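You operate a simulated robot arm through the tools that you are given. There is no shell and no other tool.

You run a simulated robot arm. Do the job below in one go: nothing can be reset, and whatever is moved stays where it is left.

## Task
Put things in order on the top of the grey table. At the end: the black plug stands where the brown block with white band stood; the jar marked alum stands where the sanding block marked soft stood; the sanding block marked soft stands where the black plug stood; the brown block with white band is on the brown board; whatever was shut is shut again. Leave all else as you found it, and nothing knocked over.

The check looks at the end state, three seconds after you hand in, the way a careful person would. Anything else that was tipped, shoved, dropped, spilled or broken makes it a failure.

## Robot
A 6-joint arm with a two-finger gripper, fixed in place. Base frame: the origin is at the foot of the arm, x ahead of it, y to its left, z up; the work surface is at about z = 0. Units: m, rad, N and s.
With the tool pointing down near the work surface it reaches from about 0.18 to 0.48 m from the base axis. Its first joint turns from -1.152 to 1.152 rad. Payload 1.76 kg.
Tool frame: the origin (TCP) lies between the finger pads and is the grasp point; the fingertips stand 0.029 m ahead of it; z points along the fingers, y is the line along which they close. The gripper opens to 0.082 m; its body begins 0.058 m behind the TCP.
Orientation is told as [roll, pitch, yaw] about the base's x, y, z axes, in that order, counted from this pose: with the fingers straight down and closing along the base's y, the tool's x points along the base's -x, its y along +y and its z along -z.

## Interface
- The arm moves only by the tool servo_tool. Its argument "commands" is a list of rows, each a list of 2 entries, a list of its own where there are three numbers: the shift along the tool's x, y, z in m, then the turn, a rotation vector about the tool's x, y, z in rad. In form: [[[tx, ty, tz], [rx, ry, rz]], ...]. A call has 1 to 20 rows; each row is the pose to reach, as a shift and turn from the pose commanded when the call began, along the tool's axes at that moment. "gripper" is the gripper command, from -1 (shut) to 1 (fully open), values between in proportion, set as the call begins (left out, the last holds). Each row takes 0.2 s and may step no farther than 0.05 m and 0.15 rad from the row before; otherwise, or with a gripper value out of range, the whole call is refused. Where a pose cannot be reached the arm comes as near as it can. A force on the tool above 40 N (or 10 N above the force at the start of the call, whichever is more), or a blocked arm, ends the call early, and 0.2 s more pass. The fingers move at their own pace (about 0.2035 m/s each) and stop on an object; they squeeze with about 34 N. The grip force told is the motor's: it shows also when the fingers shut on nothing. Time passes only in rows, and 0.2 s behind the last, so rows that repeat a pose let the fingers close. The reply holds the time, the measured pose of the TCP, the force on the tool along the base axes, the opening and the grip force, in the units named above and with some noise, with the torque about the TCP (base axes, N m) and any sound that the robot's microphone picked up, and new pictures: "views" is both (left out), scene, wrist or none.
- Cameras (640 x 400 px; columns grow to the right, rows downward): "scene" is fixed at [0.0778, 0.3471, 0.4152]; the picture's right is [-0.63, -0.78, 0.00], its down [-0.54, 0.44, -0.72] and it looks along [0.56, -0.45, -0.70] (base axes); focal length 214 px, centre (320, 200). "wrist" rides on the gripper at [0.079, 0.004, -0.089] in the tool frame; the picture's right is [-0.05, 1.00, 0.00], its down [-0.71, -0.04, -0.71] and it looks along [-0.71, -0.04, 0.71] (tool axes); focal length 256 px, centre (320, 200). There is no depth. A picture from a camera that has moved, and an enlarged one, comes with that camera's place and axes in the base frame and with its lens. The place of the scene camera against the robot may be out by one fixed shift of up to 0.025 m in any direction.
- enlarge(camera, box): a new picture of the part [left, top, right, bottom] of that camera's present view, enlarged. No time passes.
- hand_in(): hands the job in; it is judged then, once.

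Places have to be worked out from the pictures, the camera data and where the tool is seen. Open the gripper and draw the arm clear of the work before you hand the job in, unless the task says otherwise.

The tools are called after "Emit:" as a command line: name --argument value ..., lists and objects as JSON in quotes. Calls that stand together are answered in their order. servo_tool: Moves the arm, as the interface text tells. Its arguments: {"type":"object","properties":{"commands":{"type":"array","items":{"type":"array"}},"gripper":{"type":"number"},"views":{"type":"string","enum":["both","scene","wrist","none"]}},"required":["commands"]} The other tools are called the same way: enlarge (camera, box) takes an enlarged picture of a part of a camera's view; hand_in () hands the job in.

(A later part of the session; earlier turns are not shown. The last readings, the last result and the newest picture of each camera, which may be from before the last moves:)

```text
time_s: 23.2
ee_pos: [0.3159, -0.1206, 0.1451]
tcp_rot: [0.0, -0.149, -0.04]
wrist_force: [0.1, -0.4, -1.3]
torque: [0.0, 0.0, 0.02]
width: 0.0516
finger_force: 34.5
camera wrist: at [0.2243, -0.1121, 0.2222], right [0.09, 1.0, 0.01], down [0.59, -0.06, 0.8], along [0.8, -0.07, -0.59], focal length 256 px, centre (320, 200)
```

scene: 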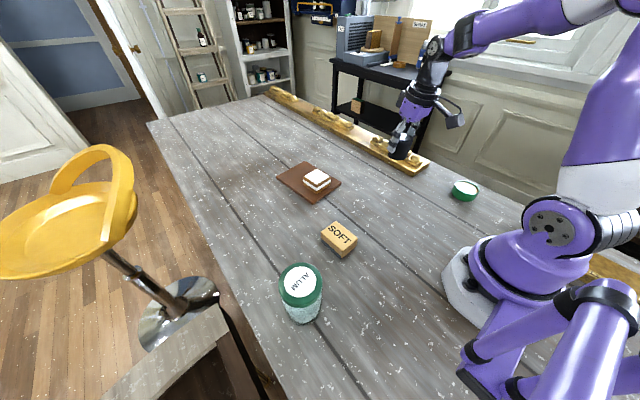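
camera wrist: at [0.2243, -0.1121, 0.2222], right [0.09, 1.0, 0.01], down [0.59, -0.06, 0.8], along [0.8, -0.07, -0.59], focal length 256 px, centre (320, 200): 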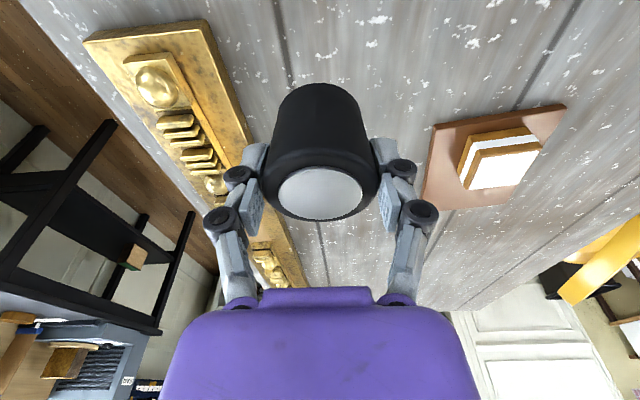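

TCP is exactly over the target. I lower to just above the table.

Emit:
servo_tool --commands '[[[0.0045, 0, 0.0297], [0, 0, 0]], [[0.009, 0, 0.0593], [0, 0, 0]], [[0.012, 0, 0.0791], [0, 0, 0]], [[0.0134, 0, 0.089], [0, 0, 0]], [[0.0137, 0, 0.091], [0, 0, 0]], [[0.0137, 0, 0.091], [0, 0, 0]]]' --views "both"

Emit:
enlarge --camera "scene" --box '[340, 110, 480, 220]'

```text
time_s: 24.6
ee_pos: [0.3154, -0.1179, 0.0532]
tcp_rot: [0.001, -0.15, -0.038]
wrist_force: [-0.3, -0.8, -0.8]
torque: [-0.01, 0.02, -0.02]
width: 0.0516
finger_force: 34.1
camera wrist: at [0.2237, -0.1113, 0.1302], right [0.09, 1.0, 0.01], down [0.59, -0.06, 0.8], along [0.8, -0.07, -0.59], focal length 256 px, centre (320, 200)
```

scene: 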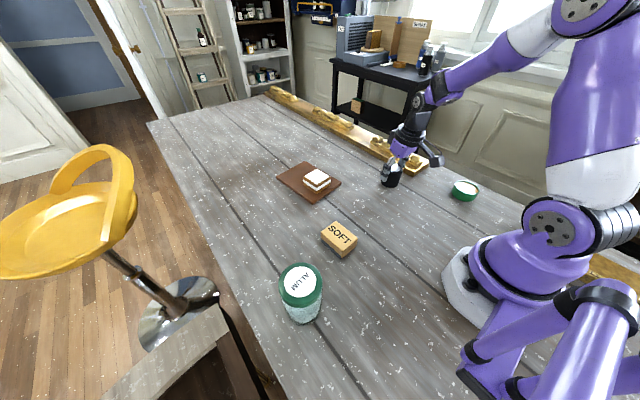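
wrist: 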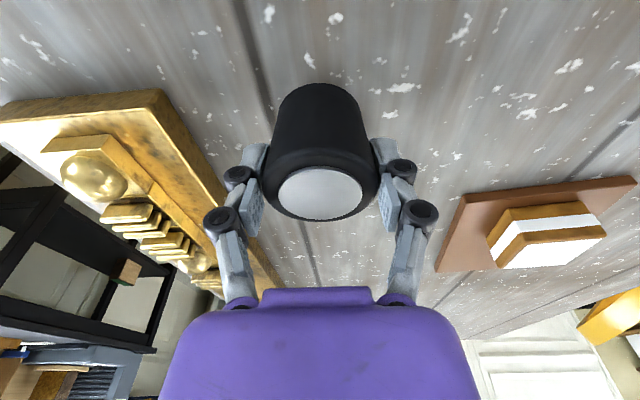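

```text
3.64 times, centred on (410, 165) of scene
camera zoom: at [0.0779, 0.3471, 0.4152], right [-0.63, -0.78, 0.0], down [-0.54, 0.44, -0.72], along [0.56, -0.45, -0.7], focal length 780 px, centre (-7, 327)
```

zoom: 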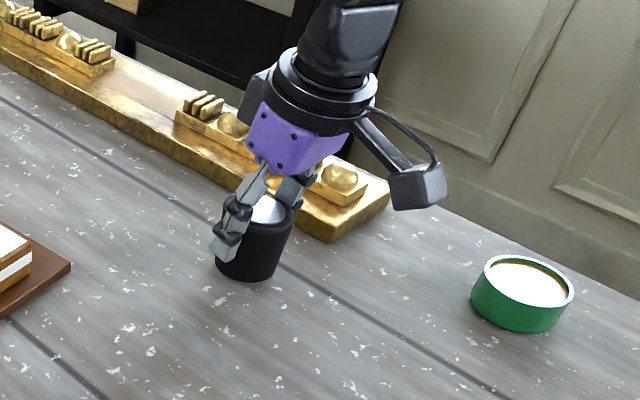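

Just above the table. I correct ~1 mm in y and lower in small steps until contact.

Emit:
servo_tool --commands '[[[0.0002, -0.0012, 0.002], [0, 0, 0]], [[0.0005, -0.0012, 0.0035], [0, 0, 0]], [[0.0007, -0.0012, 0.0045], [0, 0, 0]], [[0.0007, -0.0012, 0.0045], [0, 0, 0]]]' --views "none"

```text
time_s: 25.6
ee_pos: [0.3152, -0.1202, 0.0492]
tcp_rot: [0.0, -0.152, -0.037]
wrist_force: [0.0, 1.0, -2.4]
torque: [-0.03, -0.01, -0.02]
width: 0.0517
finger_force: 34.2
```

No contact yet at z 0.049. I continue down in 1 mm steps.

Emit:
servo_tool --commands '[[[0.0001, 0, 0.001], [0, 0, 0]], [[0.0003, 0, 0.002], [0, 0, 0]], [[0.0003, 0, 0.002], [0, 0, 0]]]' --views "none"

```text
time_s: 26.4
ee_pos: [0.3161, -0.121, 0.0461]
tcp_rot: [0.001, -0.149, -0.038]
wrist_force: [-10.3, 3.2, 21.4]
torque: [0.09, -0.05, 0.06]
width: 0.0517
finger_force: 34.0
```

Contact with 21 N. I ease off 1 mm and then open the fingers modestly (about 68 mm) to stay clear of the brass.

Emit:
servo_tool --commands '[[[-0.0001, 0, -0.0009], [0, 0, 0]], [[-0.0001, 0, -0.0009], [0, 0, 0]]]' --views "none"

Emit:
servo_tool --commands '[[[0, 0, 0], [0, 0, 0]], [[0, 0, 0], [0, 0, 0]]]' --gripper 0.66 --views "both"

```text
time_s: 27.0
ee_pos: [0.3156, -0.1223, 0.0464]
tcp_rot: [0.0, -0.147, -0.04]
wrist_force: [-0.1, -0.1, -1.5]
torque: [-0.02, 0.03, -0.01]
width: 0.0516
finger_force: 34.4
```

```text
time_s: 27.6
ee_pos: [0.316, -0.1207, 0.0469]
tcp_rot: [0.0, -0.15, -0.038]
wrist_force: [-0.2, -0.2, -0.2]
torque: [-0.04, 0.01, 0.0]
width: 0.068
finger_force: 0.0
camera wrist: at [0.2237, -0.1129, 0.1248], right [0.09, 1.0, 0.01], down [0.59, -0.06, 0.8], along [0.8, -0.07, -0.59], focal length 256 px, centre (320, 200)
```

scene: 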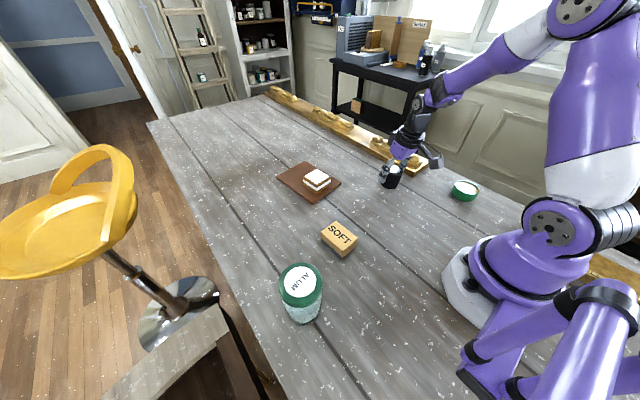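
wrist: 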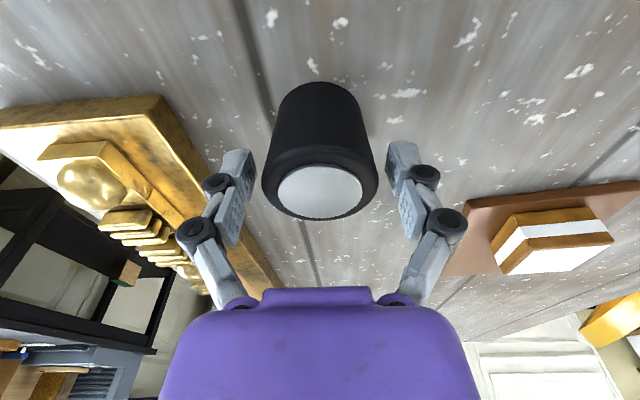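

The plug stands free. I lift straight up and take the tilt out.

Emit:
servo_tool --commands '[[[-0.003, 0, -0.0198], [0, 0, 0]], [[-0.0075, 0, -0.0495], [0, 0, 0]], [[-0.012, 0, -0.0791], [0, 0, 0]], [[-0.0149, 0, -0.1], [0, 0.07, 0]], [[-0.0149, 0, -0.1], [0, 0.15, 0]], [[-0.0149, 0, -0.1], [0, 0.15, 0]]]' --views "both"

Emit:
enlarge --camera "wrist" --box '[220, 30, 420, 155]'

```text
time_s: 29.0
ee_pos: [0.3146, -0.1206, 0.1498]
tcp_rot: [0.0, 0.0, -0.038]
wrist_force: [0.6, 0.2, 0.4]
torque: [0.02, -0.01, -0.01]
width: 0.0684
finger_force: 0.1
camera wrist: at [0.2357, -0.1125, 0.239], right [0.09, 1.0, 0.0], down [0.7, -0.07, 0.71], along [0.7, -0.06, -0.71], focal length 256 px, centre (320, 200)
```

scene: 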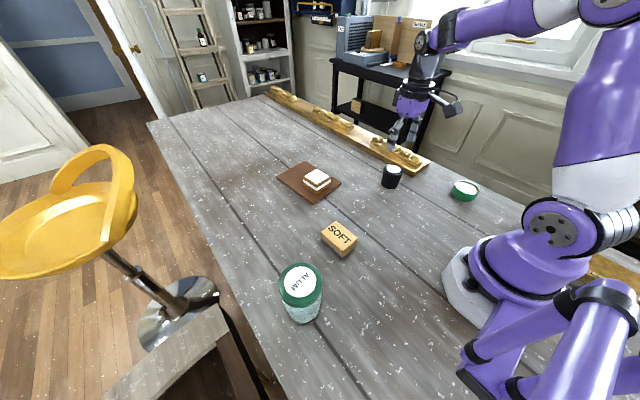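
wrist: 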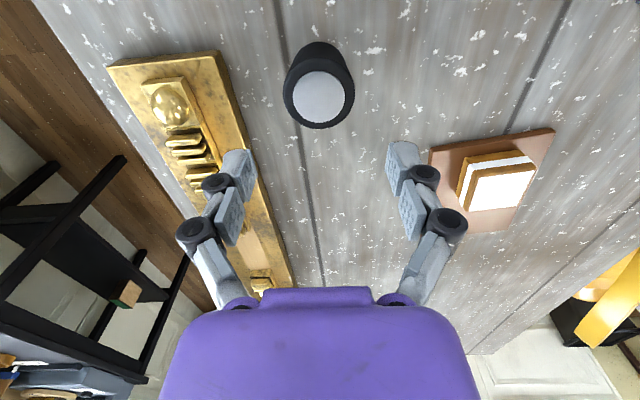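

```text
3.20 times, centred on (320, 92) of wrist
camera zoom: at [0.2357, -0.1125, 0.239], right [0.09, 1.0, 0.0], down [0.7, -0.07, 0.71], along [0.7, -0.06, -0.71], focal length 819 px, centre (320, 544)
```

zoom: 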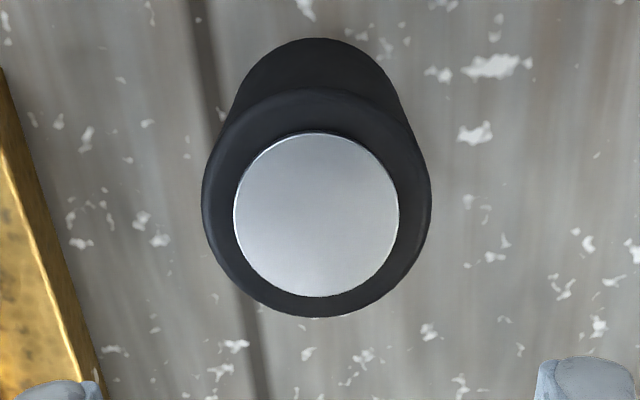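

The plug now measures at (0.316, -0.1206), right on the block's old place. Next I travel to view the SOFT block.

Emit:
servo_tool --commands '[[[0.02, 0.03, -0.01], [0, 0, -0.07]], [[0.043, 0.07, -0.013], [0, 0, -0.18]], [[0.066, 0.107, -0.013], [0, 0, -0.27]], [[0.089, 0.143, -0.013], [0, 0, -0.36]], [[0.112, 0.18, -0.013], [0, 0, -0.45]], [[0.1347, 0.2153, -0.013], [0, 0, -0.54]], [[0.1347, 0.2153, -0.013], [0, 0, -0.54]]]' --gripper 1 --views "both"

```text
time_s: 30.6
ee_pos: [0.1886, 0.1008, 0.1603]
tcp_rot: [-0.001, 0.001, 0.501]
wrist_force: [0.5, -0.3, -0.2]
torque: [-0.03, 0.03, -0.01]
width: 0.0822
finger_force: 0.1
camera wrist: at [0.1167, 0.0658, 0.2515], right [-0.43, 0.9, 0.0], down [0.64, 0.31, 0.71], along [0.64, 0.31, -0.71], focal length 256 px, centre (320, 200)
```

scene: 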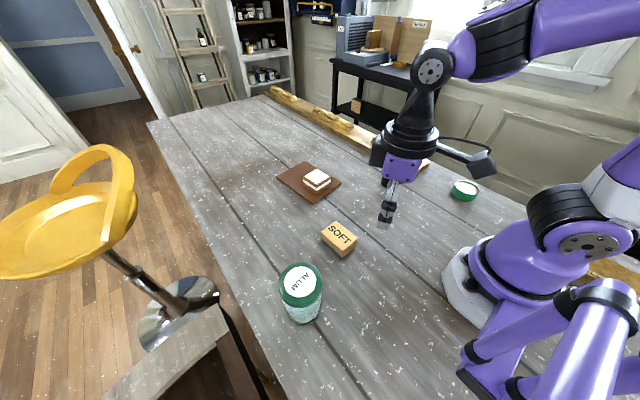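
wrist: 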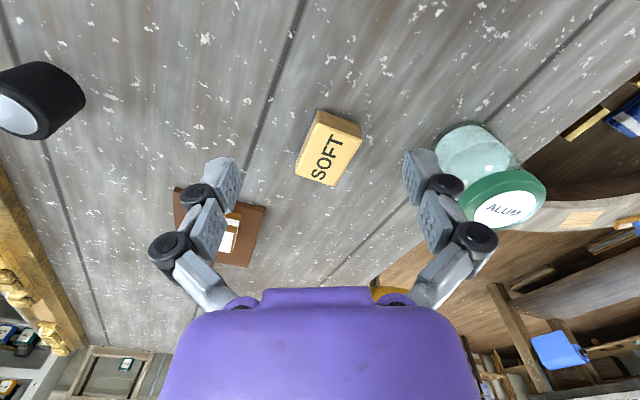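

Emit:
enlarge --camera "wrist" --box '[270, 90, 398, 200]'

Emit:
enlarge --camera "wrist" --box '[400, 100, 580, 240]'

```text
3.64 times, centred on (334, 145) of wrist
camera zoom: at [0.1167, 0.0658, 0.2515], right [-0.43, 0.9, 0.0], down [0.64, 0.31, 0.71], along [0.64, 0.31, -0.71], focal length 931 px, centre (269, 400)
```

zoom: 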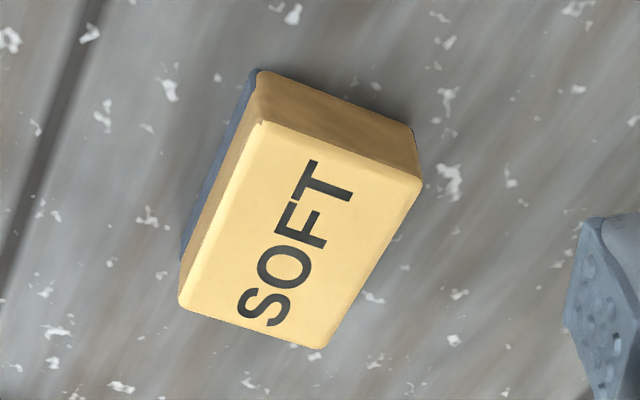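

```text
2.86 times, centred on (490, 170) of wrist
camera zoom: at [0.1167, 0.0658, 0.2515], right [-0.43, 0.9, 0.0], down [0.64, 0.31, 0.71], along [0.64, 0.31, -0.71], focal length 731 px, centre (-166, 286)
```

zoom: 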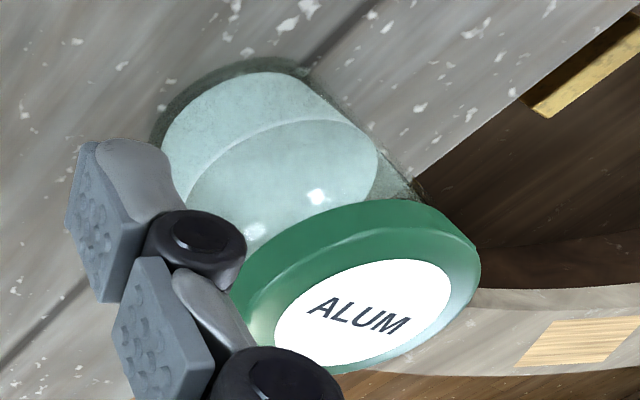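

SOFT computes to centre (0.257, 0.142), yaw ≈ 0.066, about 66 × 47 × 29 mm. I move above it with matching yaw and fingers partly open.

Emit:
servo_tool --commands '[[[-0.02, 0.0008, 0.01], [0, 0, 0.109]], [[-0.04, 0.0016, 0.02], [0, 0, 0.218]], [[-0.06, 0.0025, 0.035], [0, 0, 0.327]], [[-0.0798, 0.0033, 0.05], [0, 0, 0.435]], [[-0.0798, 0.0033, 0.05], [0, 0, 0.435]]]' --gripper 0.66 --views "both"

Emit:
enlarge --camera "wrist" --box '[220, 20, 420, 145]'

```text
time_s: 31.8
ee_pos: [0.2576, 0.1416, 0.1113]
tcp_rot: [0.0, -0.002, 0.064]
wrist_force: [0.9, -0.4, 0.2]
torque: [-0.03, 0.02, 0.02]
width: 0.0681
finger_force: 0.1
camera wrist: at [0.1777, 0.1399, 0.2015], right [-0.01, 1.0, 0.0], down [0.71, 0.01, 0.71], along [0.71, 0.01, -0.71], focal length 256 px, centre (320, 200)
```

scene: 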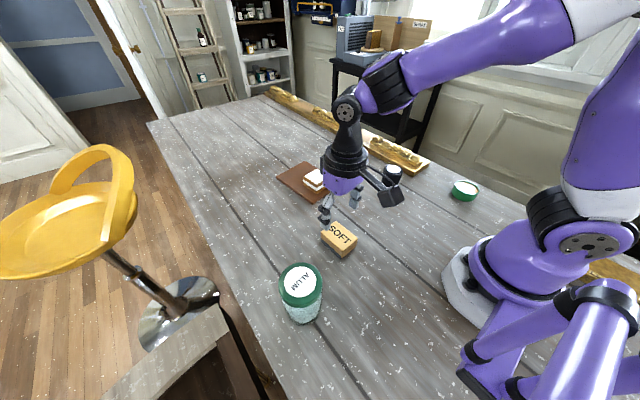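
wrist: 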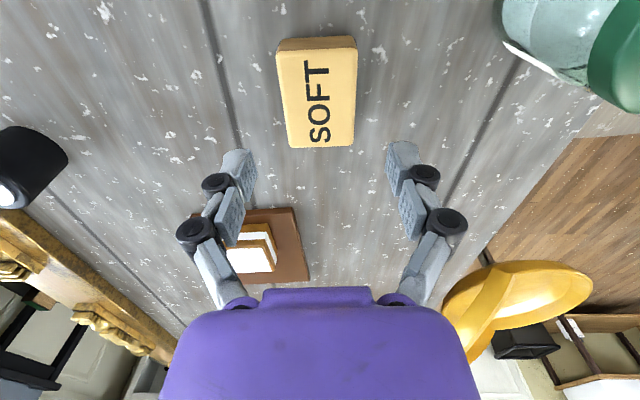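

```text
3.20 times, centred on (320, 82) of wrist
camera zoom: at [0.1777, 0.1399, 0.2015], right [-0.01, 1.0, 0.0], down [0.71, 0.01, 0.71], along [0.71, 0.01, -0.71], focal length 819 px, centre (320, 576)
```

zoom: 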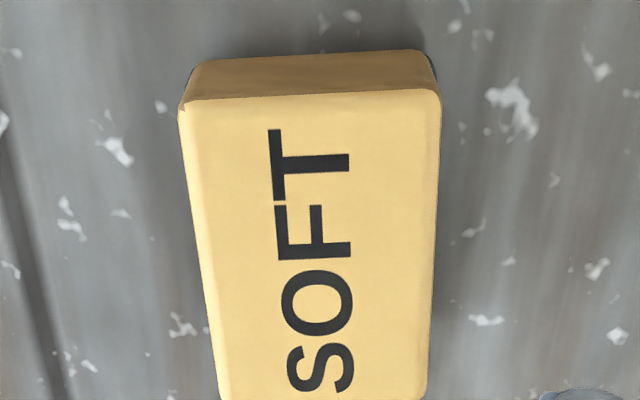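

Recomputed centre is (0.257, 0.141), under the TCP. I tilt the tool outward by 0.15 rad here (needed for the far placing spot) and descend to z ≈ 0.040.

Emit:
servo_tool --commands '[[[0, -0.0005, 0], [0, -0.08, 0.01]], [[0, -0.0005, 0], [0, -0.15, 0.01]], [[0, -0.0005, 0.03], [0, -0.15, 0.01]], [[0, -0.0005, 0.055], [0, -0.15, 0.01]], [[0, -0.0005, 0.067], [0, -0.15, 0.01]], [[0, -0.0005, 0.071], [0, -0.15, 0.01]], [[0, -0.0005, 0.071], [0, -0.15, 0.01]]]' --views "both"

Emit:
enlarge --camera "wrist" --box '[200, 70, 440, 220]'

Emit:
enlarge --camera "scene" --box '[260, 170, 400, 340]'

```text
time_s: 33.4
ee_pos: [0.2575, 0.14, 0.0419]
tcp_rot: [-0.001, -0.15, 0.056]
wrist_force: [-1.1, -1.0, 0.6]
torque: [0.01, 0.0, 0.02]
width: 0.0681
finger_force: 0.1
camera wrist: at [0.1655, 0.1398, 0.118], right [0.0, 1.0, 0.01], down [0.59, -0.01, 0.8], along [0.8, 0.01, -0.59], focal length 256 px, centre (320, 200)
```

scene: 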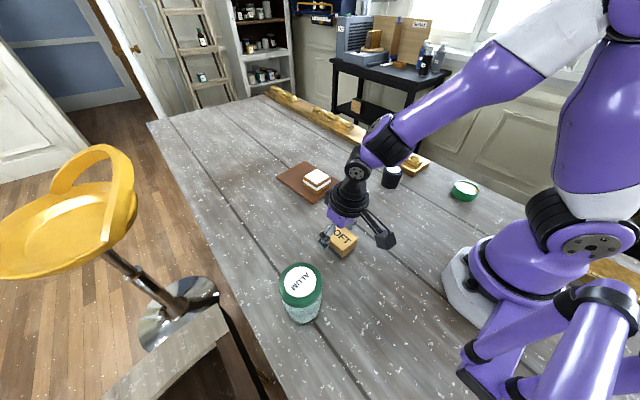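
wrist: 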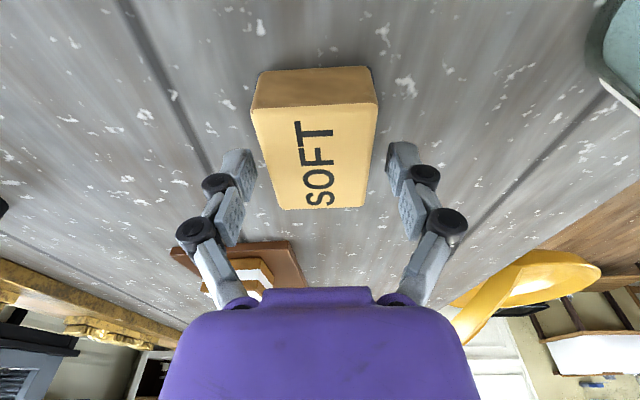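

```text
2.67 times, centred on (320, 145) of wrist
camera zoom: at [0.1655, 0.1398, 0.118], right [0.0, 1.0, 0.01], down [0.59, -0.01, 0.8], along [0.8, 0.01, -0.59], focal length 683 px, centre (320, 347)
```

zoom: 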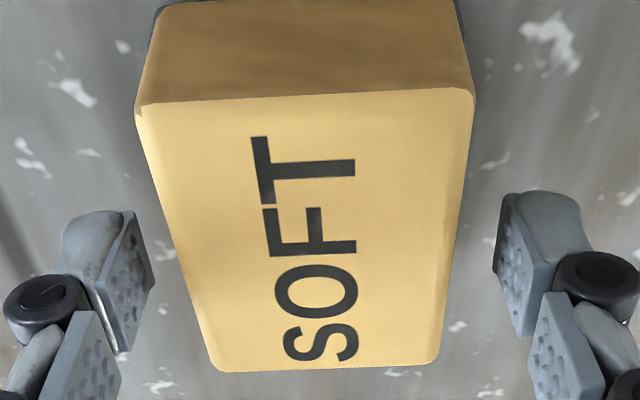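

```text
2.35 times, centred on (330, 255) of scene
camera zoom: at [0.0779, 0.3471, 0.4152], right [-0.63, -0.78, 0.0], down [-0.54, 0.44, -0.72], along [0.56, -0.45, -0.7], focal length 505 px, centre (296, 71)
```

zoom: 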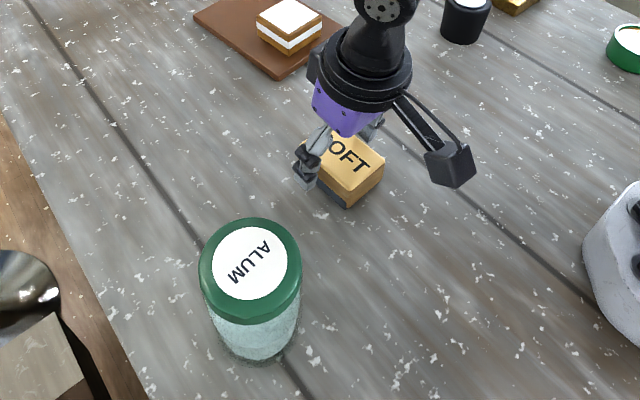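

The block sits centred between the pads (centre ≈ (0.2575, 0.1405)). I close the gripper.

Emit:
servo_tool --commands '[[[0, 0, 0], [0, 0, 0]], [[0, 0, 0], [0, 0, 0]], [[0, 0, 0], [0, 0, 0]]]' --gripper -1 --views "both"

```text
time_s: 34.2
ee_pos: [0.2583, 0.14, 0.0409]
tcp_rot: [0.002, -0.148, 0.055]
wrist_force: [0.5, 0.1, 1.7]
torque: [-0.02, -0.07, 0.01]
width: 0.049
finger_force: 33.8
camera wrist: at [0.1655, 0.1399, 0.1181], right [0.0, 1.0, 0.01], down [0.59, -0.01, 0.8], along [0.8, 0.01, -0.59], focal length 256 px, centre (320, 200)
```

scene: 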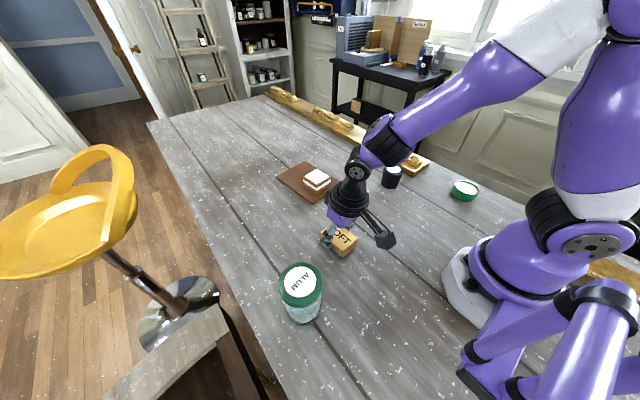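
wrist: 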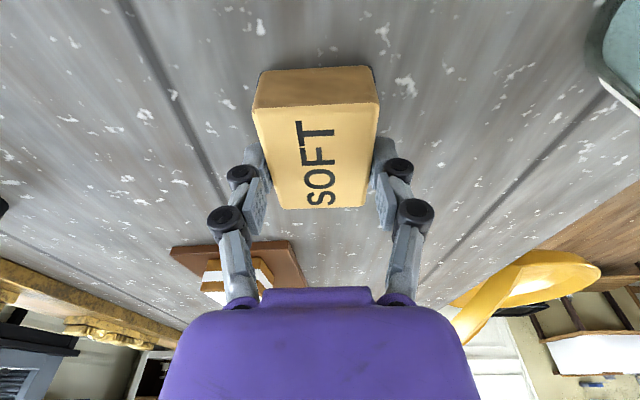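

SOFT is gripped at 49 mm with hardly any side force. I lift straight up.

Emit:
servo_tool --commands '[[[-0.0015, 0, -0.0099], [0, 0, 0]], [[-0.0045, 0, -0.0297], [0, 0, 0]], [[-0.0083, 0, -0.0544], [0, 0, 0]], [[-0.012, 0, -0.0791], [0, 0, 0]], [[-0.012, 0, -0.0791], [0, 0, 0]]]' --views "both"

```text
time_s: 35.4
ee_pos: [0.2579, 0.141, 0.1209]
tcp_rot: [0.001, -0.15, 0.056]
wrist_force: [0.1, 0.3, -0.5]
torque: [-0.02, -0.02, 0.0]
width: 0.049
finger_force: 34.2
camera wrist: at [0.1658, 0.1396, 0.1976], right [0.0, 1.0, 0.01], down [0.59, -0.01, 0.8], along [0.8, 0.01, -0.59], focal length 256 px, centre (320, 200)
```

scene: 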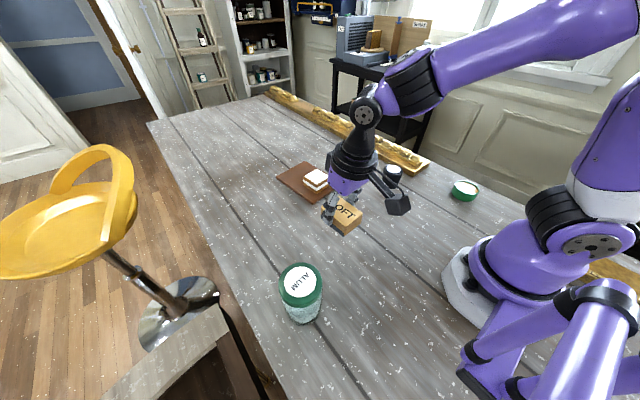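
wrist: 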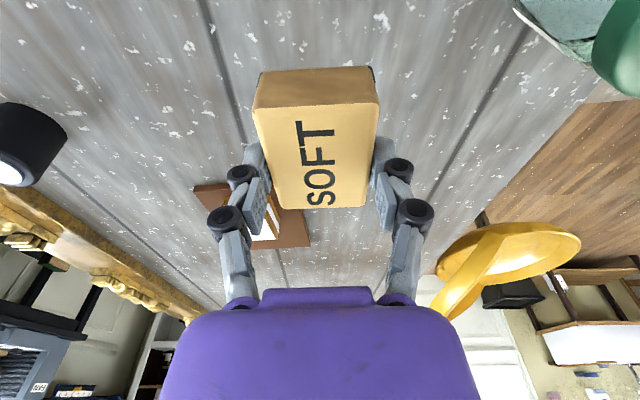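

Held firmly. I carry it to above the plug's old place (0.416, 0.260), turning the long side radially so that the reach works.

Emit:
servo_tool --commands '[[[-0.0271, 0.0183, 0.0041], [-0.0126, 0, -0.083]], [[-0.0543, 0.0365, 0.0082], [-0.0251, 0, -0.1661]], [[-0.0814, 0.0548, 0.0123], [-0.0377, 0, -0.2492]], [[-0.1085, 0.0731, 0.0164], [-0.0502, 0, -0.3322]], [[-0.1357, 0.0913, 0.0205], [-0.0628, 0, -0.4153]], [[-0.1628, 0.1096, 0.0246], [-0.0753, 0, -0.4983]], [[-0.1628, 0.1096, 0.0246], [-0.0753, 0, -0.4983]]]' --views "both"

```text
time_s: 37.0
ee_pos: [0.4151, 0.2587, 0.1202]
tcp_rot: [-0.002, -0.146, 0.561]
wrist_force: [-0.1, -0.3, -1.0]
torque: [0.0, -0.03, 0.01]
width: 0.0489
finger_force: 33.9
camera wrist: at [0.3352, 0.214, 0.1979], right [-0.49, 0.87, 0.01], down [0.52, 0.28, 0.8], along [0.7, 0.4, -0.59], focal length 256 px, centre (320, 200)
```

scene: 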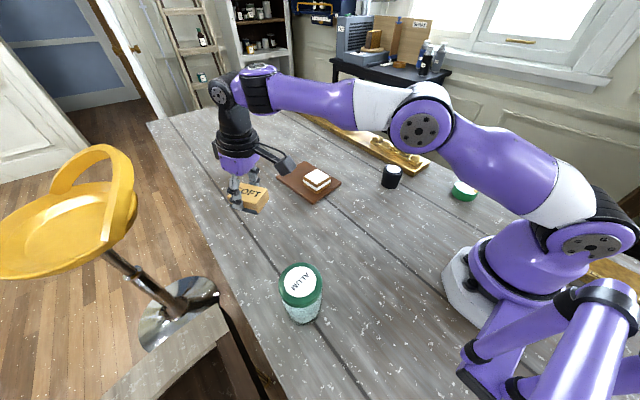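
wrist: 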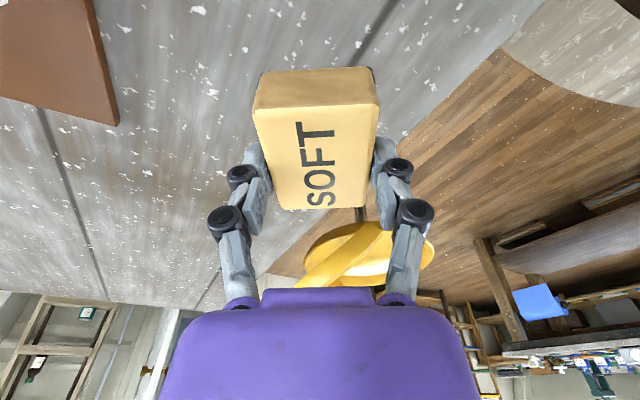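

It's over the spot. I lower to just above the table.

Emit:
servo_tool --commands '[[[0.003, 0.0005, 0.0247], [0, 0, 0]], [[0.006, 0.0005, 0.0494], [0, 0, 0]], [[0.009, 0.0005, 0.0673], [0, 0, 0]], [[0.0099, 0.0005, 0.0734], [0, 0, 0]], [[0.0099, 0.0005, 0.0734], [0, 0, 0]]]' --views "both"

```text
time_s: 38.2
ee_pos: [0.4159, 0.2598, 0.0468]
tcp_rot: [0.001, -0.148, 0.558]
wrist_force: [-0.8, 0.1, 0.8]
torque: [-0.01, 0.0, 0.02]
width: 0.0488
finger_force: 33.9
camera wrist: at [0.3363, 0.2151, 0.124], right [-0.49, 0.87, 0.01], down [0.52, 0.28, 0.8], along [0.7, 0.4, -0.59], focal length 256 px, centre (320, 200)
```

scene: 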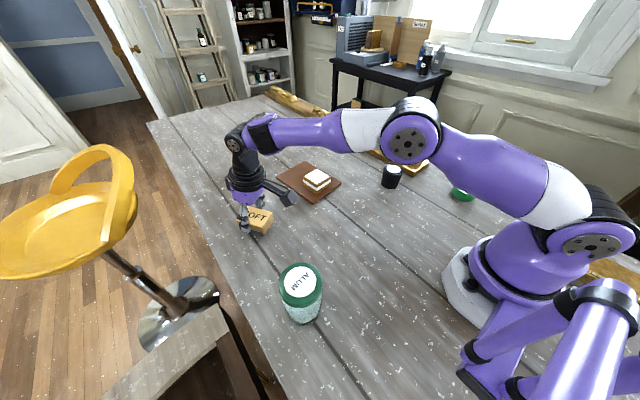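
wrist: 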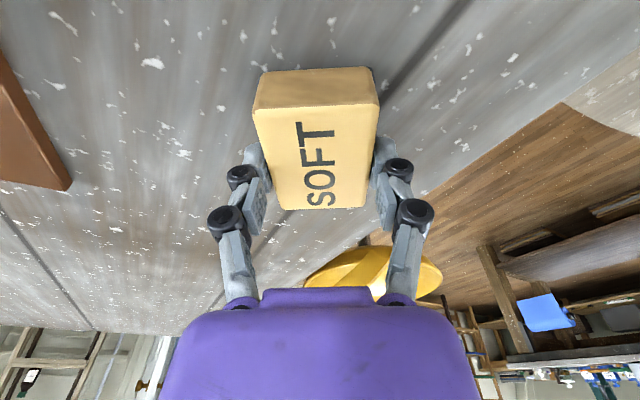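

At z 0.0468, contact expected near 0.041. I lower in small steps.

Emit:
servo_tool --commands '[[[0.0003, 0, 0.002], [0, 0, 0]], [[0.0005, 0, 0.0035], [0, 0, 0]], [[0.0007, 0, 0.0045], [0, 0, 0]], [[0.0007, 0, 0.0045], [0, 0, 0]]]' --views "none"

```text
time_s: 39.2
ee_pos: [0.415, 0.2596, 0.043]
tcp_rot: [0.0, -0.15, 0.559]
wrist_force: [0.0, 0.6, -0.7]
torque: [0.02, -0.05, -0.04]
width: 0.049
finger_force: 33.7
```

No contact yet; two more 1 mm steps.

Emit:
servo_tool --commands '[[[0.0001, 0, 0.001], [0, 0, 0]], [[0.0003, 0, 0.002], [0, 0, 0]], [[0.0003, 0, 0.002], [0, 0, 0]]]' --views "none"

```text
time_s: 40.0
ee_pos: [0.4172, 0.26, 0.0404]
tcp_rot: [0.0, -0.151, 0.56]
wrist_force: [-2.5, -0.8, 7.2]
torque: [-0.14, 0.06, 0.0]
width: 0.0489
finger_force: 33.9
```

Light contact (7 N) at z ≈ 0.040, matching the pick height. I open the fingers.

Emit:
servo_tool --commands '[[[0, 0, 0], [0, 0, 0]], [[0, 0, 0], [0, 0, 0]]]' --gripper 0.66 --views "both"

```text
time_s: 40.6
ee_pos: [0.418, 0.2595, 0.0406]
tcp_rot: [-0.001, -0.15, 0.56]
wrist_force: [-0.3, -0.2, 0.4]
torque: [0.0, 0.04, 0.0]
width: 0.0683
finger_force: 0.0
camera wrist: at [0.336, 0.2152, 0.1173], right [-0.49, 0.87, 0.01], down [0.52, 0.28, 0.8], along [0.7, 0.4, -0.59], focal length 256 px, centre (320, 200)
```

scene: 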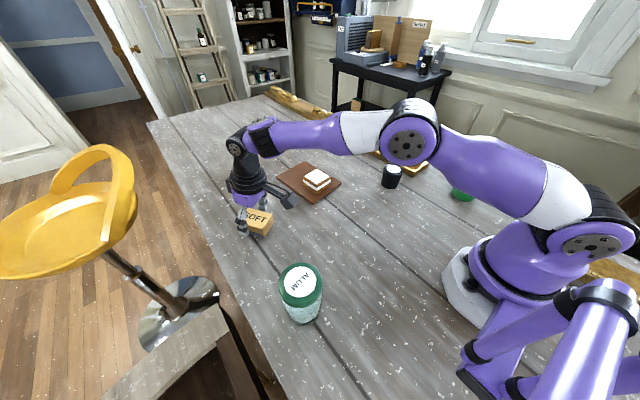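
wrist: 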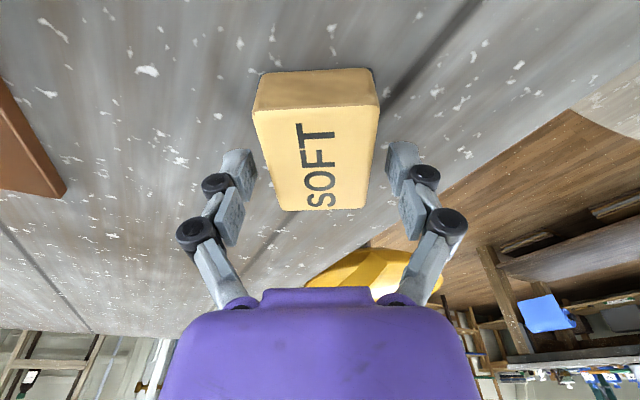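

SOFT stands released. I lift straight up, draw inward and take out the tilt.

Emit:
servo_tool --commands '[[[-0.0045, 0, -0.0297], [0, 0, 0]], [[-0.009, 0, -0.0593], [0, 0, 0]], [[-0.0149, 0, -0.0989], [0, 0, 0]], [[0.0247, 0, -0.1049], [0, 0, 0]], [[0.0642, 0, -0.1109], [0, 0, 0]], [[0.1038, 0, -0.1168], [0, 0.07, 0]], [[0.1038, 0, -0.1168], [0, 0.15, 0]], [[0.1038, 0, -0.1168], [0, 0.15, 0]]]' --gripper 1 --views "both"

Emit:
enlarge --camera "wrist" --box '[260, 100, 400, 230]'

Emit:
enlarge --camera "scene" --box '[260, 230, 360, 340]'

```text
time_s: 42.4
ee_pos: [0.3145, 0.1971, 0.1398]
tcp_rot: [0.0, 0.0, 0.56]
wrist_force: [1.0, 0.0, -0.1]
torque: [-0.03, -0.02, -0.02]
width: 0.0823
finger_force: 0.0
camera wrist: at [0.2451, 0.1584, 0.2305], right [-0.49, 0.87, 0.0], down [0.62, 0.34, 0.71], along [0.62, 0.34, -0.71], focal length 256 px, centre (320, 200)
```

scene: 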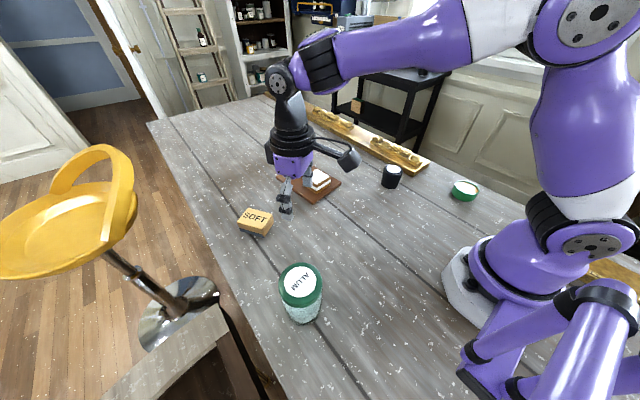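
wrist: 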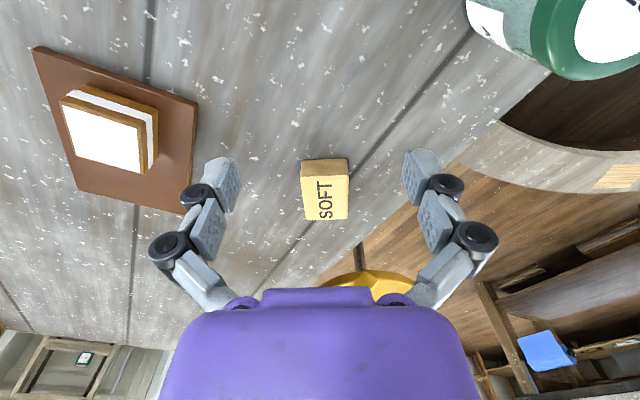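

```text
3.08 times, centred on (330, 165) of wrist
camera zoom: at [0.2451, 0.1584, 0.2305], right [-0.49, 0.87, 0.0], down [0.62, 0.34, 0.71], along [0.62, 0.34, -0.71], focal length 788 px, centre (289, 308)
```

zoom: 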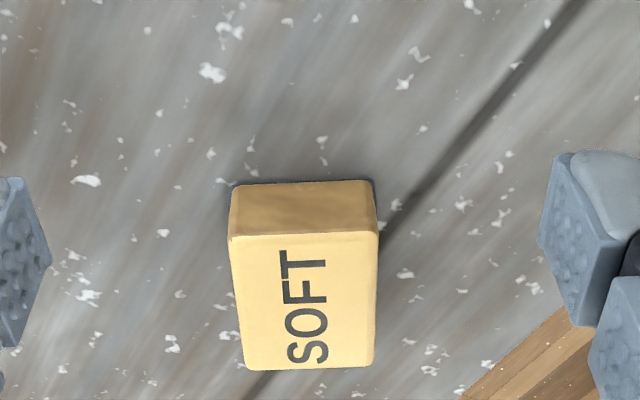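

```text
3.64 times, centred on (310, 285) of scene
camera zoom: at [0.0778, 0.3471, 0.4152], right [-0.63, -0.78, 0.0], down [-0.54, 0.44, -0.72], along [0.56, -0.45, -0.7], focal length 780 px, centre (356, -109)
```

zoom: 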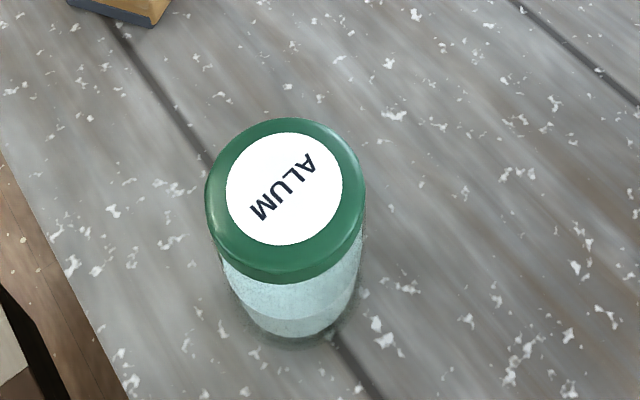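

SOFT now measures at (0.4158, 0.2612), right at the plug's old place. Now I go to a vantage point inboard of the jar to measure it.

Emit:
servo_tool --commands '[[[0, 0, -0.03], [0, 0, 0]], [[0.01, 0.005, -0.06], [0, 0, -0.05]], [[0.05, 0.025, -0.06], [0, 0, -0.13]], [[0.09, 0.045, -0.06], [0, 0, -0.21]], [[0.13, 0.065, -0.06], [0, 0, -0.3]], [[0.1707, 0.0845, -0.06], [0, 0, -0.4]], [[0.1707, 0.0845, -0.06], [0, 0, -0.4]]]' --views "both"

```text
time_s: 44.0
ee_pos: [0.1247, 0.1768, 0.1989]
tcp_rot: [0.0, 0.0, 0.962]
wrist_force: [-0.5, -0.7, -0.4]
torque: [0.02, 0.0, -0.02]
width: 0.0819
finger_force: 0.1
camera wrist: at [0.0765, 0.1144, 0.2895], right [-0.79, 0.62, 0.0], down [0.44, 0.56, 0.71], along [0.44, 0.56, -0.71], focal length 256 px, centre (320, 200)
```

scene: 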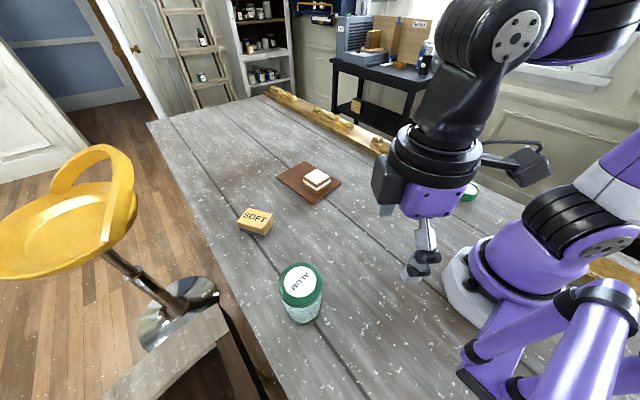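
wrist: 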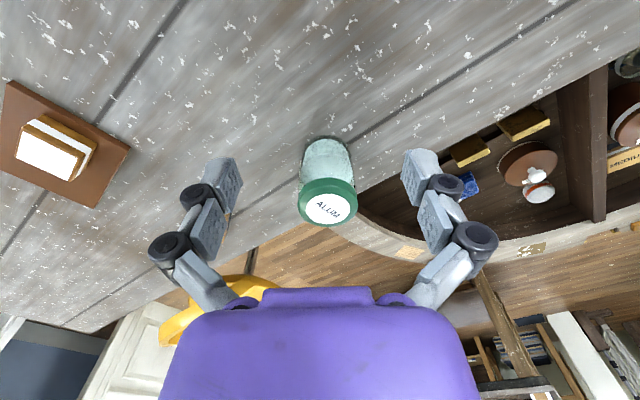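

Emit:
enlarge --camera "wrist" --box '[265, 120, 393, 240]'

```text
3.33 times, centred on (329, 180) of wrist
camera zoom: at [0.0765, 0.1144, 0.2895], right [-0.79, 0.62, 0.0], down [0.44, 0.56, 0.71], along [0.44, 0.56, -0.71], focal length 853 px, centre (290, 267)
```

zoom: 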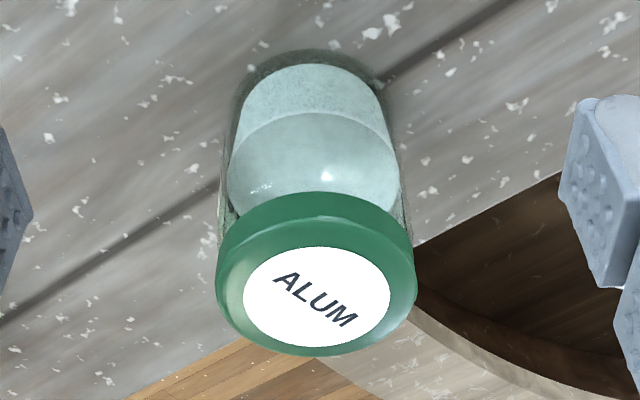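

The jar measures: centre ≈ (0.194, 0.281), body Ø ≈ 63 mm, lid Ø ≈ 65 mm from z ≈ 0.084 to ≈ 0.10. To hold it by the glass without touching the lid, I need to know the finger shape, so I look at the fingers closely.

Emit:
enlarge --camera "wrist" --box '[380, 130, 520, 320]'

Emit:
enlarge --camera "scene" --box '[360, 120, 560, 300]'

```text
2.11 times, centred on (450, 225) of wrist
camera zoom: at [0.0765, 0.1144, 0.2895], right [-0.79, 0.62, 0.0], down [0.44, 0.56, 0.71], along [0.44, 0.56, -0.71], focal length 539 px, centre (46, 147)
```

zoom: 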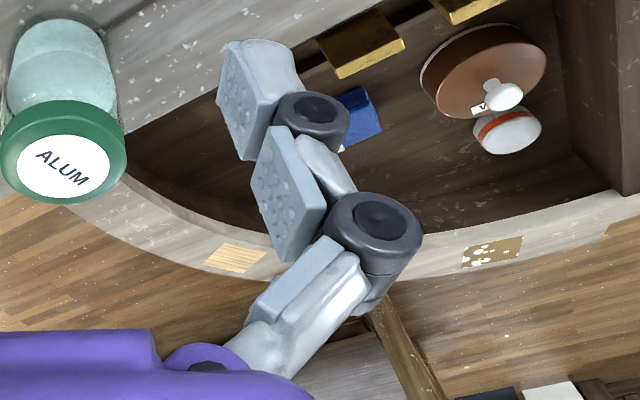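

```text
2.22 times, centred on (460, 210) of scene
camera zoom: at [0.0778, 0.3471, 0.4152], right [-0.63, -0.78, 0.0], down [-0.54, 0.44, -0.72], along [0.56, -0.45, -0.7], focal length 477 px, centre (9, 178)
```

zoom: 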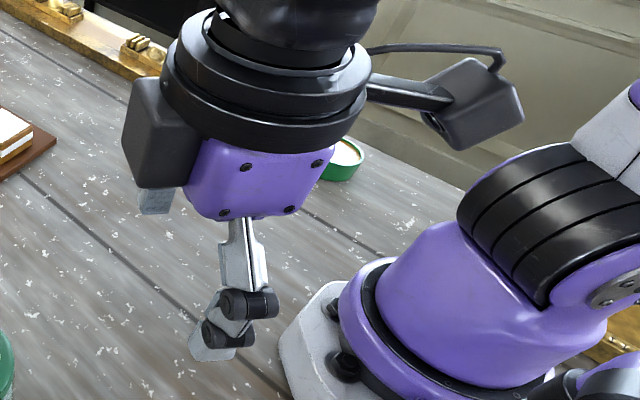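

The fingers have three padded phalanges, and the inner links would foul the lid on a straight-down grasp. So I'll hold the jar by the glass with the tool tilted ~0.7 rad outward; I first go above the jar at z ≈ 0.19 and tilt there to test reach.

Emit:
servo_tool --commands '[[[-0.03, 0.0007, 0.003], [0, 0, 0]], [[-0.06, 0.0014, 0.006], [0, 0, 0]], [[-0.09, 0.0021, 0.009], [0, 0, 0]], [[-0.1151, 0.0027, 0.01], [0, 0, 0]], [[-0.1151, 0.0027, 0.01], [0, -0.12, 0]], [[-0.1151, 0.0027, 0.01], [0, -0.24, 0]], [[-0.1151, 0.0027, 0.01], [0, -0.36, 0]], [[-0.1151, 0.0027, 0.01], [0, -0.48, 0]], [[-0.1151, 0.0027, 0.01], [0, -0.6, 0]], [[-0.1151, 0.0027, 0.01], [0, -0.7, 0]], [[-0.1151, 0.0027, 0.01], [0, -0.7, 0]]]' --gripper 1 --views "both"

```text
time_s: 46.4
ee_pos: [0.1889, 0.274, 0.1903]
tcp_rot: [-0.001, -0.703, 0.959]
wrist_force: [0.4, -0.3, 0.5]
torque: [0.01, -0.01, 0.02]
width: 0.0819
finger_force: 0.1
camera wrist: at [0.1175, 0.1788, 0.2082], right [-0.79, 0.61, 0.03], down [0.08, 0.05, 1.0], along [0.6, 0.79, -0.08], focal length 256 px, centre (320, 200)
```

scene: 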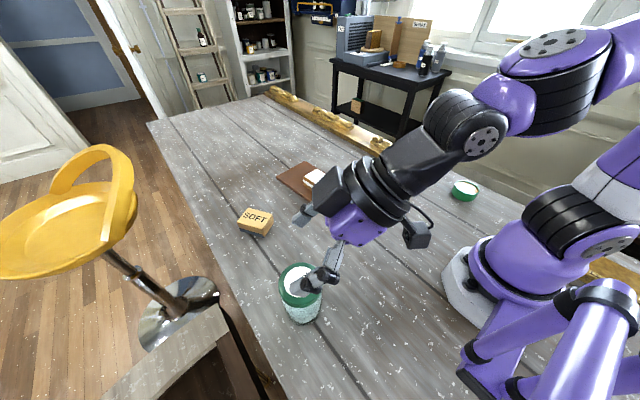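
wrist: 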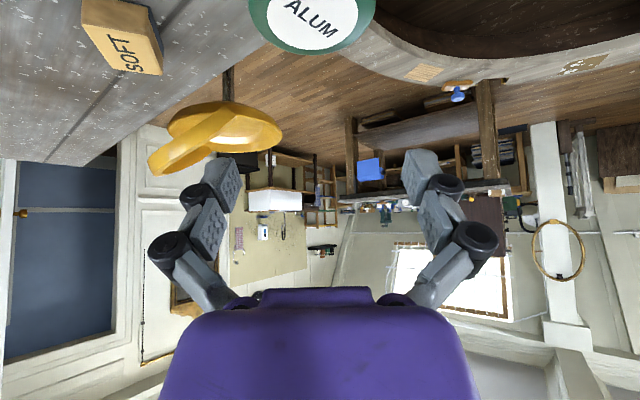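

Tilt of 0.70 is reachable with TCP at (0.189, 0.274, 0.190). I lower to z ≈ 0.145 (tips still above the lid) and check the jar's lateral position between the fingers.

Emit:
servo_tool --commands '[[[0.0097, 0, 0.0115], [0, 0, 0]], [[0.0194, 0, 0.023], [0, 0, 0]], [[0.0291, 0, 0.0344], [0, 0, 0]], [[0.0291, 0, 0.0344], [0, 0, 0]]]' --views "both"

Emit:
enlarge --camera "wrist" --box '[180, 0, 460, 180]'

Emit:
enlarge --camera "scene" --box '[240, 160, 460, 340]'

```text
time_s: 47.4
ee_pos: [0.1886, 0.2718, 0.1456]
tcp_rot: [0.001, -0.7, 0.961]
wrist_force: [0.4, 0.1, -0.7]
torque: [0.01, 0.01, 0.0]
width: 0.0816
finger_force: 0.1
camera wrist: at [0.1177, 0.1785, 0.163], right [-0.79, 0.61, 0.03], down [0.08, 0.05, 1.0], along [0.6, 0.79, -0.09], focal length 256 px, centre (320, 200)
```

scene: 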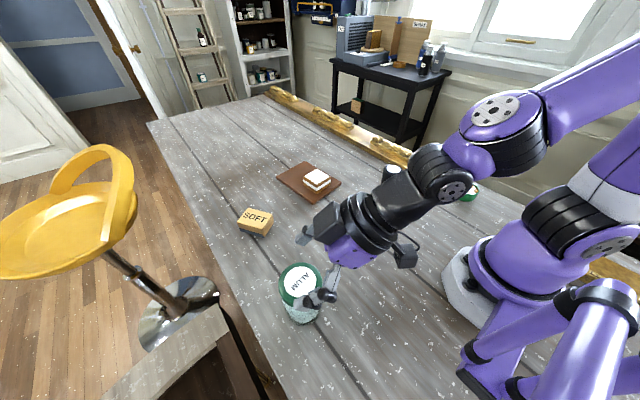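
wrist: 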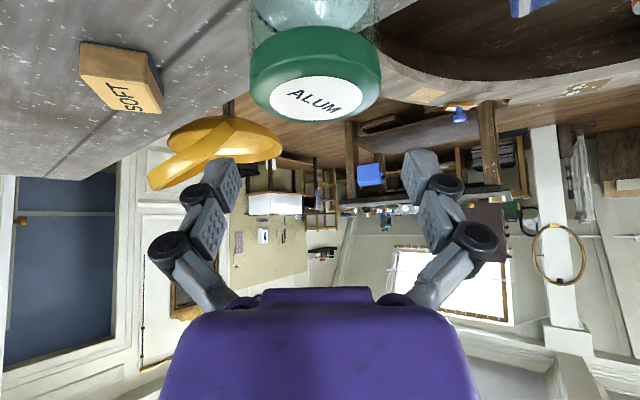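

```text
2.22 times, centred on (320, 90) of wrist
camera zoom: at [0.1177, 0.1785, 0.163], right [-0.79, 0.61, 0.03], down [0.08, 0.05, 1.0], along [0.6, 0.79, -0.09], focal length 569 px, centre (320, 444)
```

zoom: 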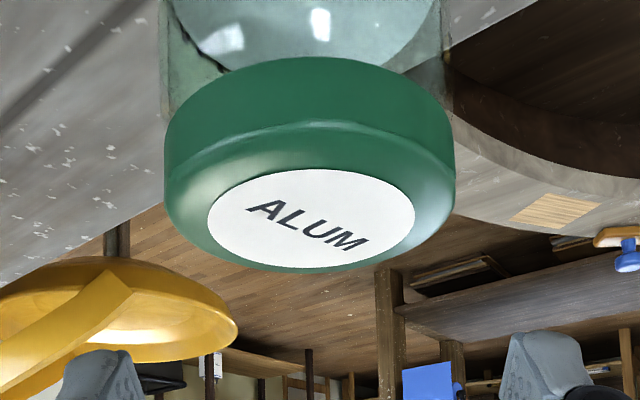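

```text
2.22 times, centred on (350, 250) of scene
camera zoom: at [0.0779, 0.3471, 0.4152], right [-0.63, -0.78, 0.0], down [-0.54, 0.44, -0.72], along [0.56, -0.45, -0.7], focal length 477 px, centre (253, 89)
```

zoom: 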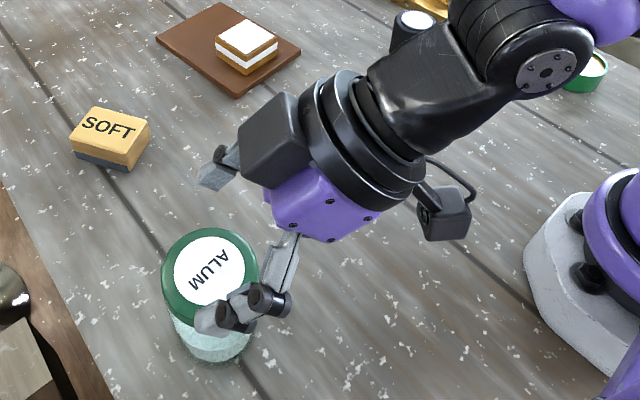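

The jar sits within 1 mm of centre between the fingers, its axis ~9 mm outward of the TCP, as planned. I lower straight down to z ≈ 0.08 and check again.

Emit:
servo_tool --commands '[[[0.0129, -0.001, 0.0153], [0, 0, 0]], [[0.0258, -0.001, 0.0306], [0, 0, 0]], [[0.0361, -0.001, 0.0428], [0, 0, 0]], [[0.0419, -0.001, 0.0497], [0, 0, 0]], [[0.0419, -0.001, 0.0497], [0, 0, 0]]]' --views "both"

Emit:
enlarge --camera "scene" --box '[240, 180, 460, 340]'

Emit:
enlarge --camera "wrist" --box '[160, 30, 480, 240]'

```text
time_s: 48.6
ee_pos: [0.1901, 0.273, 0.0809]
tcp_rot: [-0.001, -0.699, 0.959]
wrist_force: [0.1, 0.0, 0.1]
torque: [-0.01, -0.01, -0.03]
width: 0.0819
finger_force: 0.1
camera wrist: at [0.118, 0.1783, 0.0977], right [-0.79, 0.61, 0.03], down [0.08, 0.05, 1.0], along [0.6, 0.79, -0.09], focal length 256 px, centre (320, 200)
```

scene: 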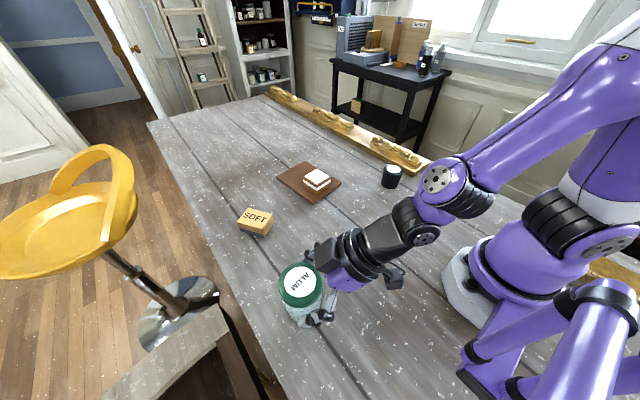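
wrist: 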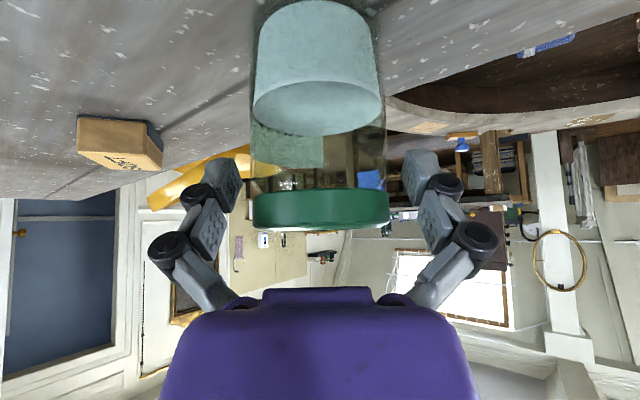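

```text
2.50 times, centred on (350, 260) of scene
camera zoom: at [0.0779, 0.3471, 0.4152], right [-0.63, -0.78, 0.0], down [-0.54, 0.44, -0.72], along [0.56, -0.45, -0.7], focal length 536 px, centre (245, 50)
```

zoom: 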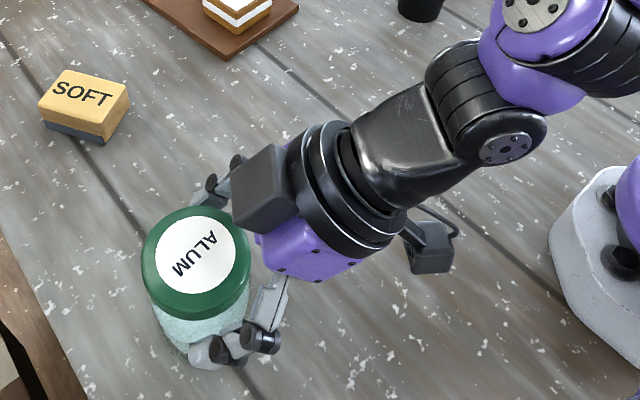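

```text
1.90 times, centred on (320, 135) of wrist
camera zoom: at [0.118, 0.1783, 0.0977], right [-0.79, 0.61, 0.03], down [0.08, 0.05, 1.0], along [0.6, 0.79, -0.09], focal length 488 px, centre (320, 324)
```

zoom: 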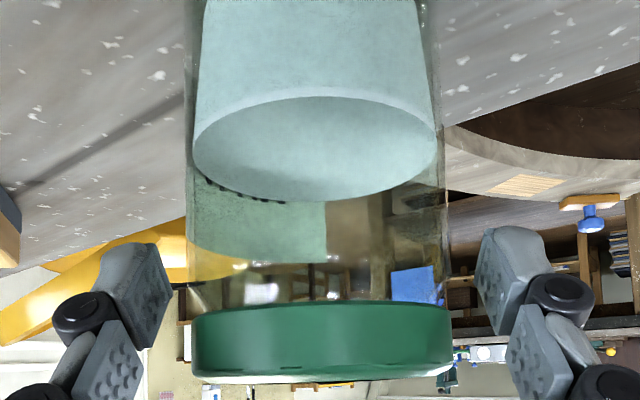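

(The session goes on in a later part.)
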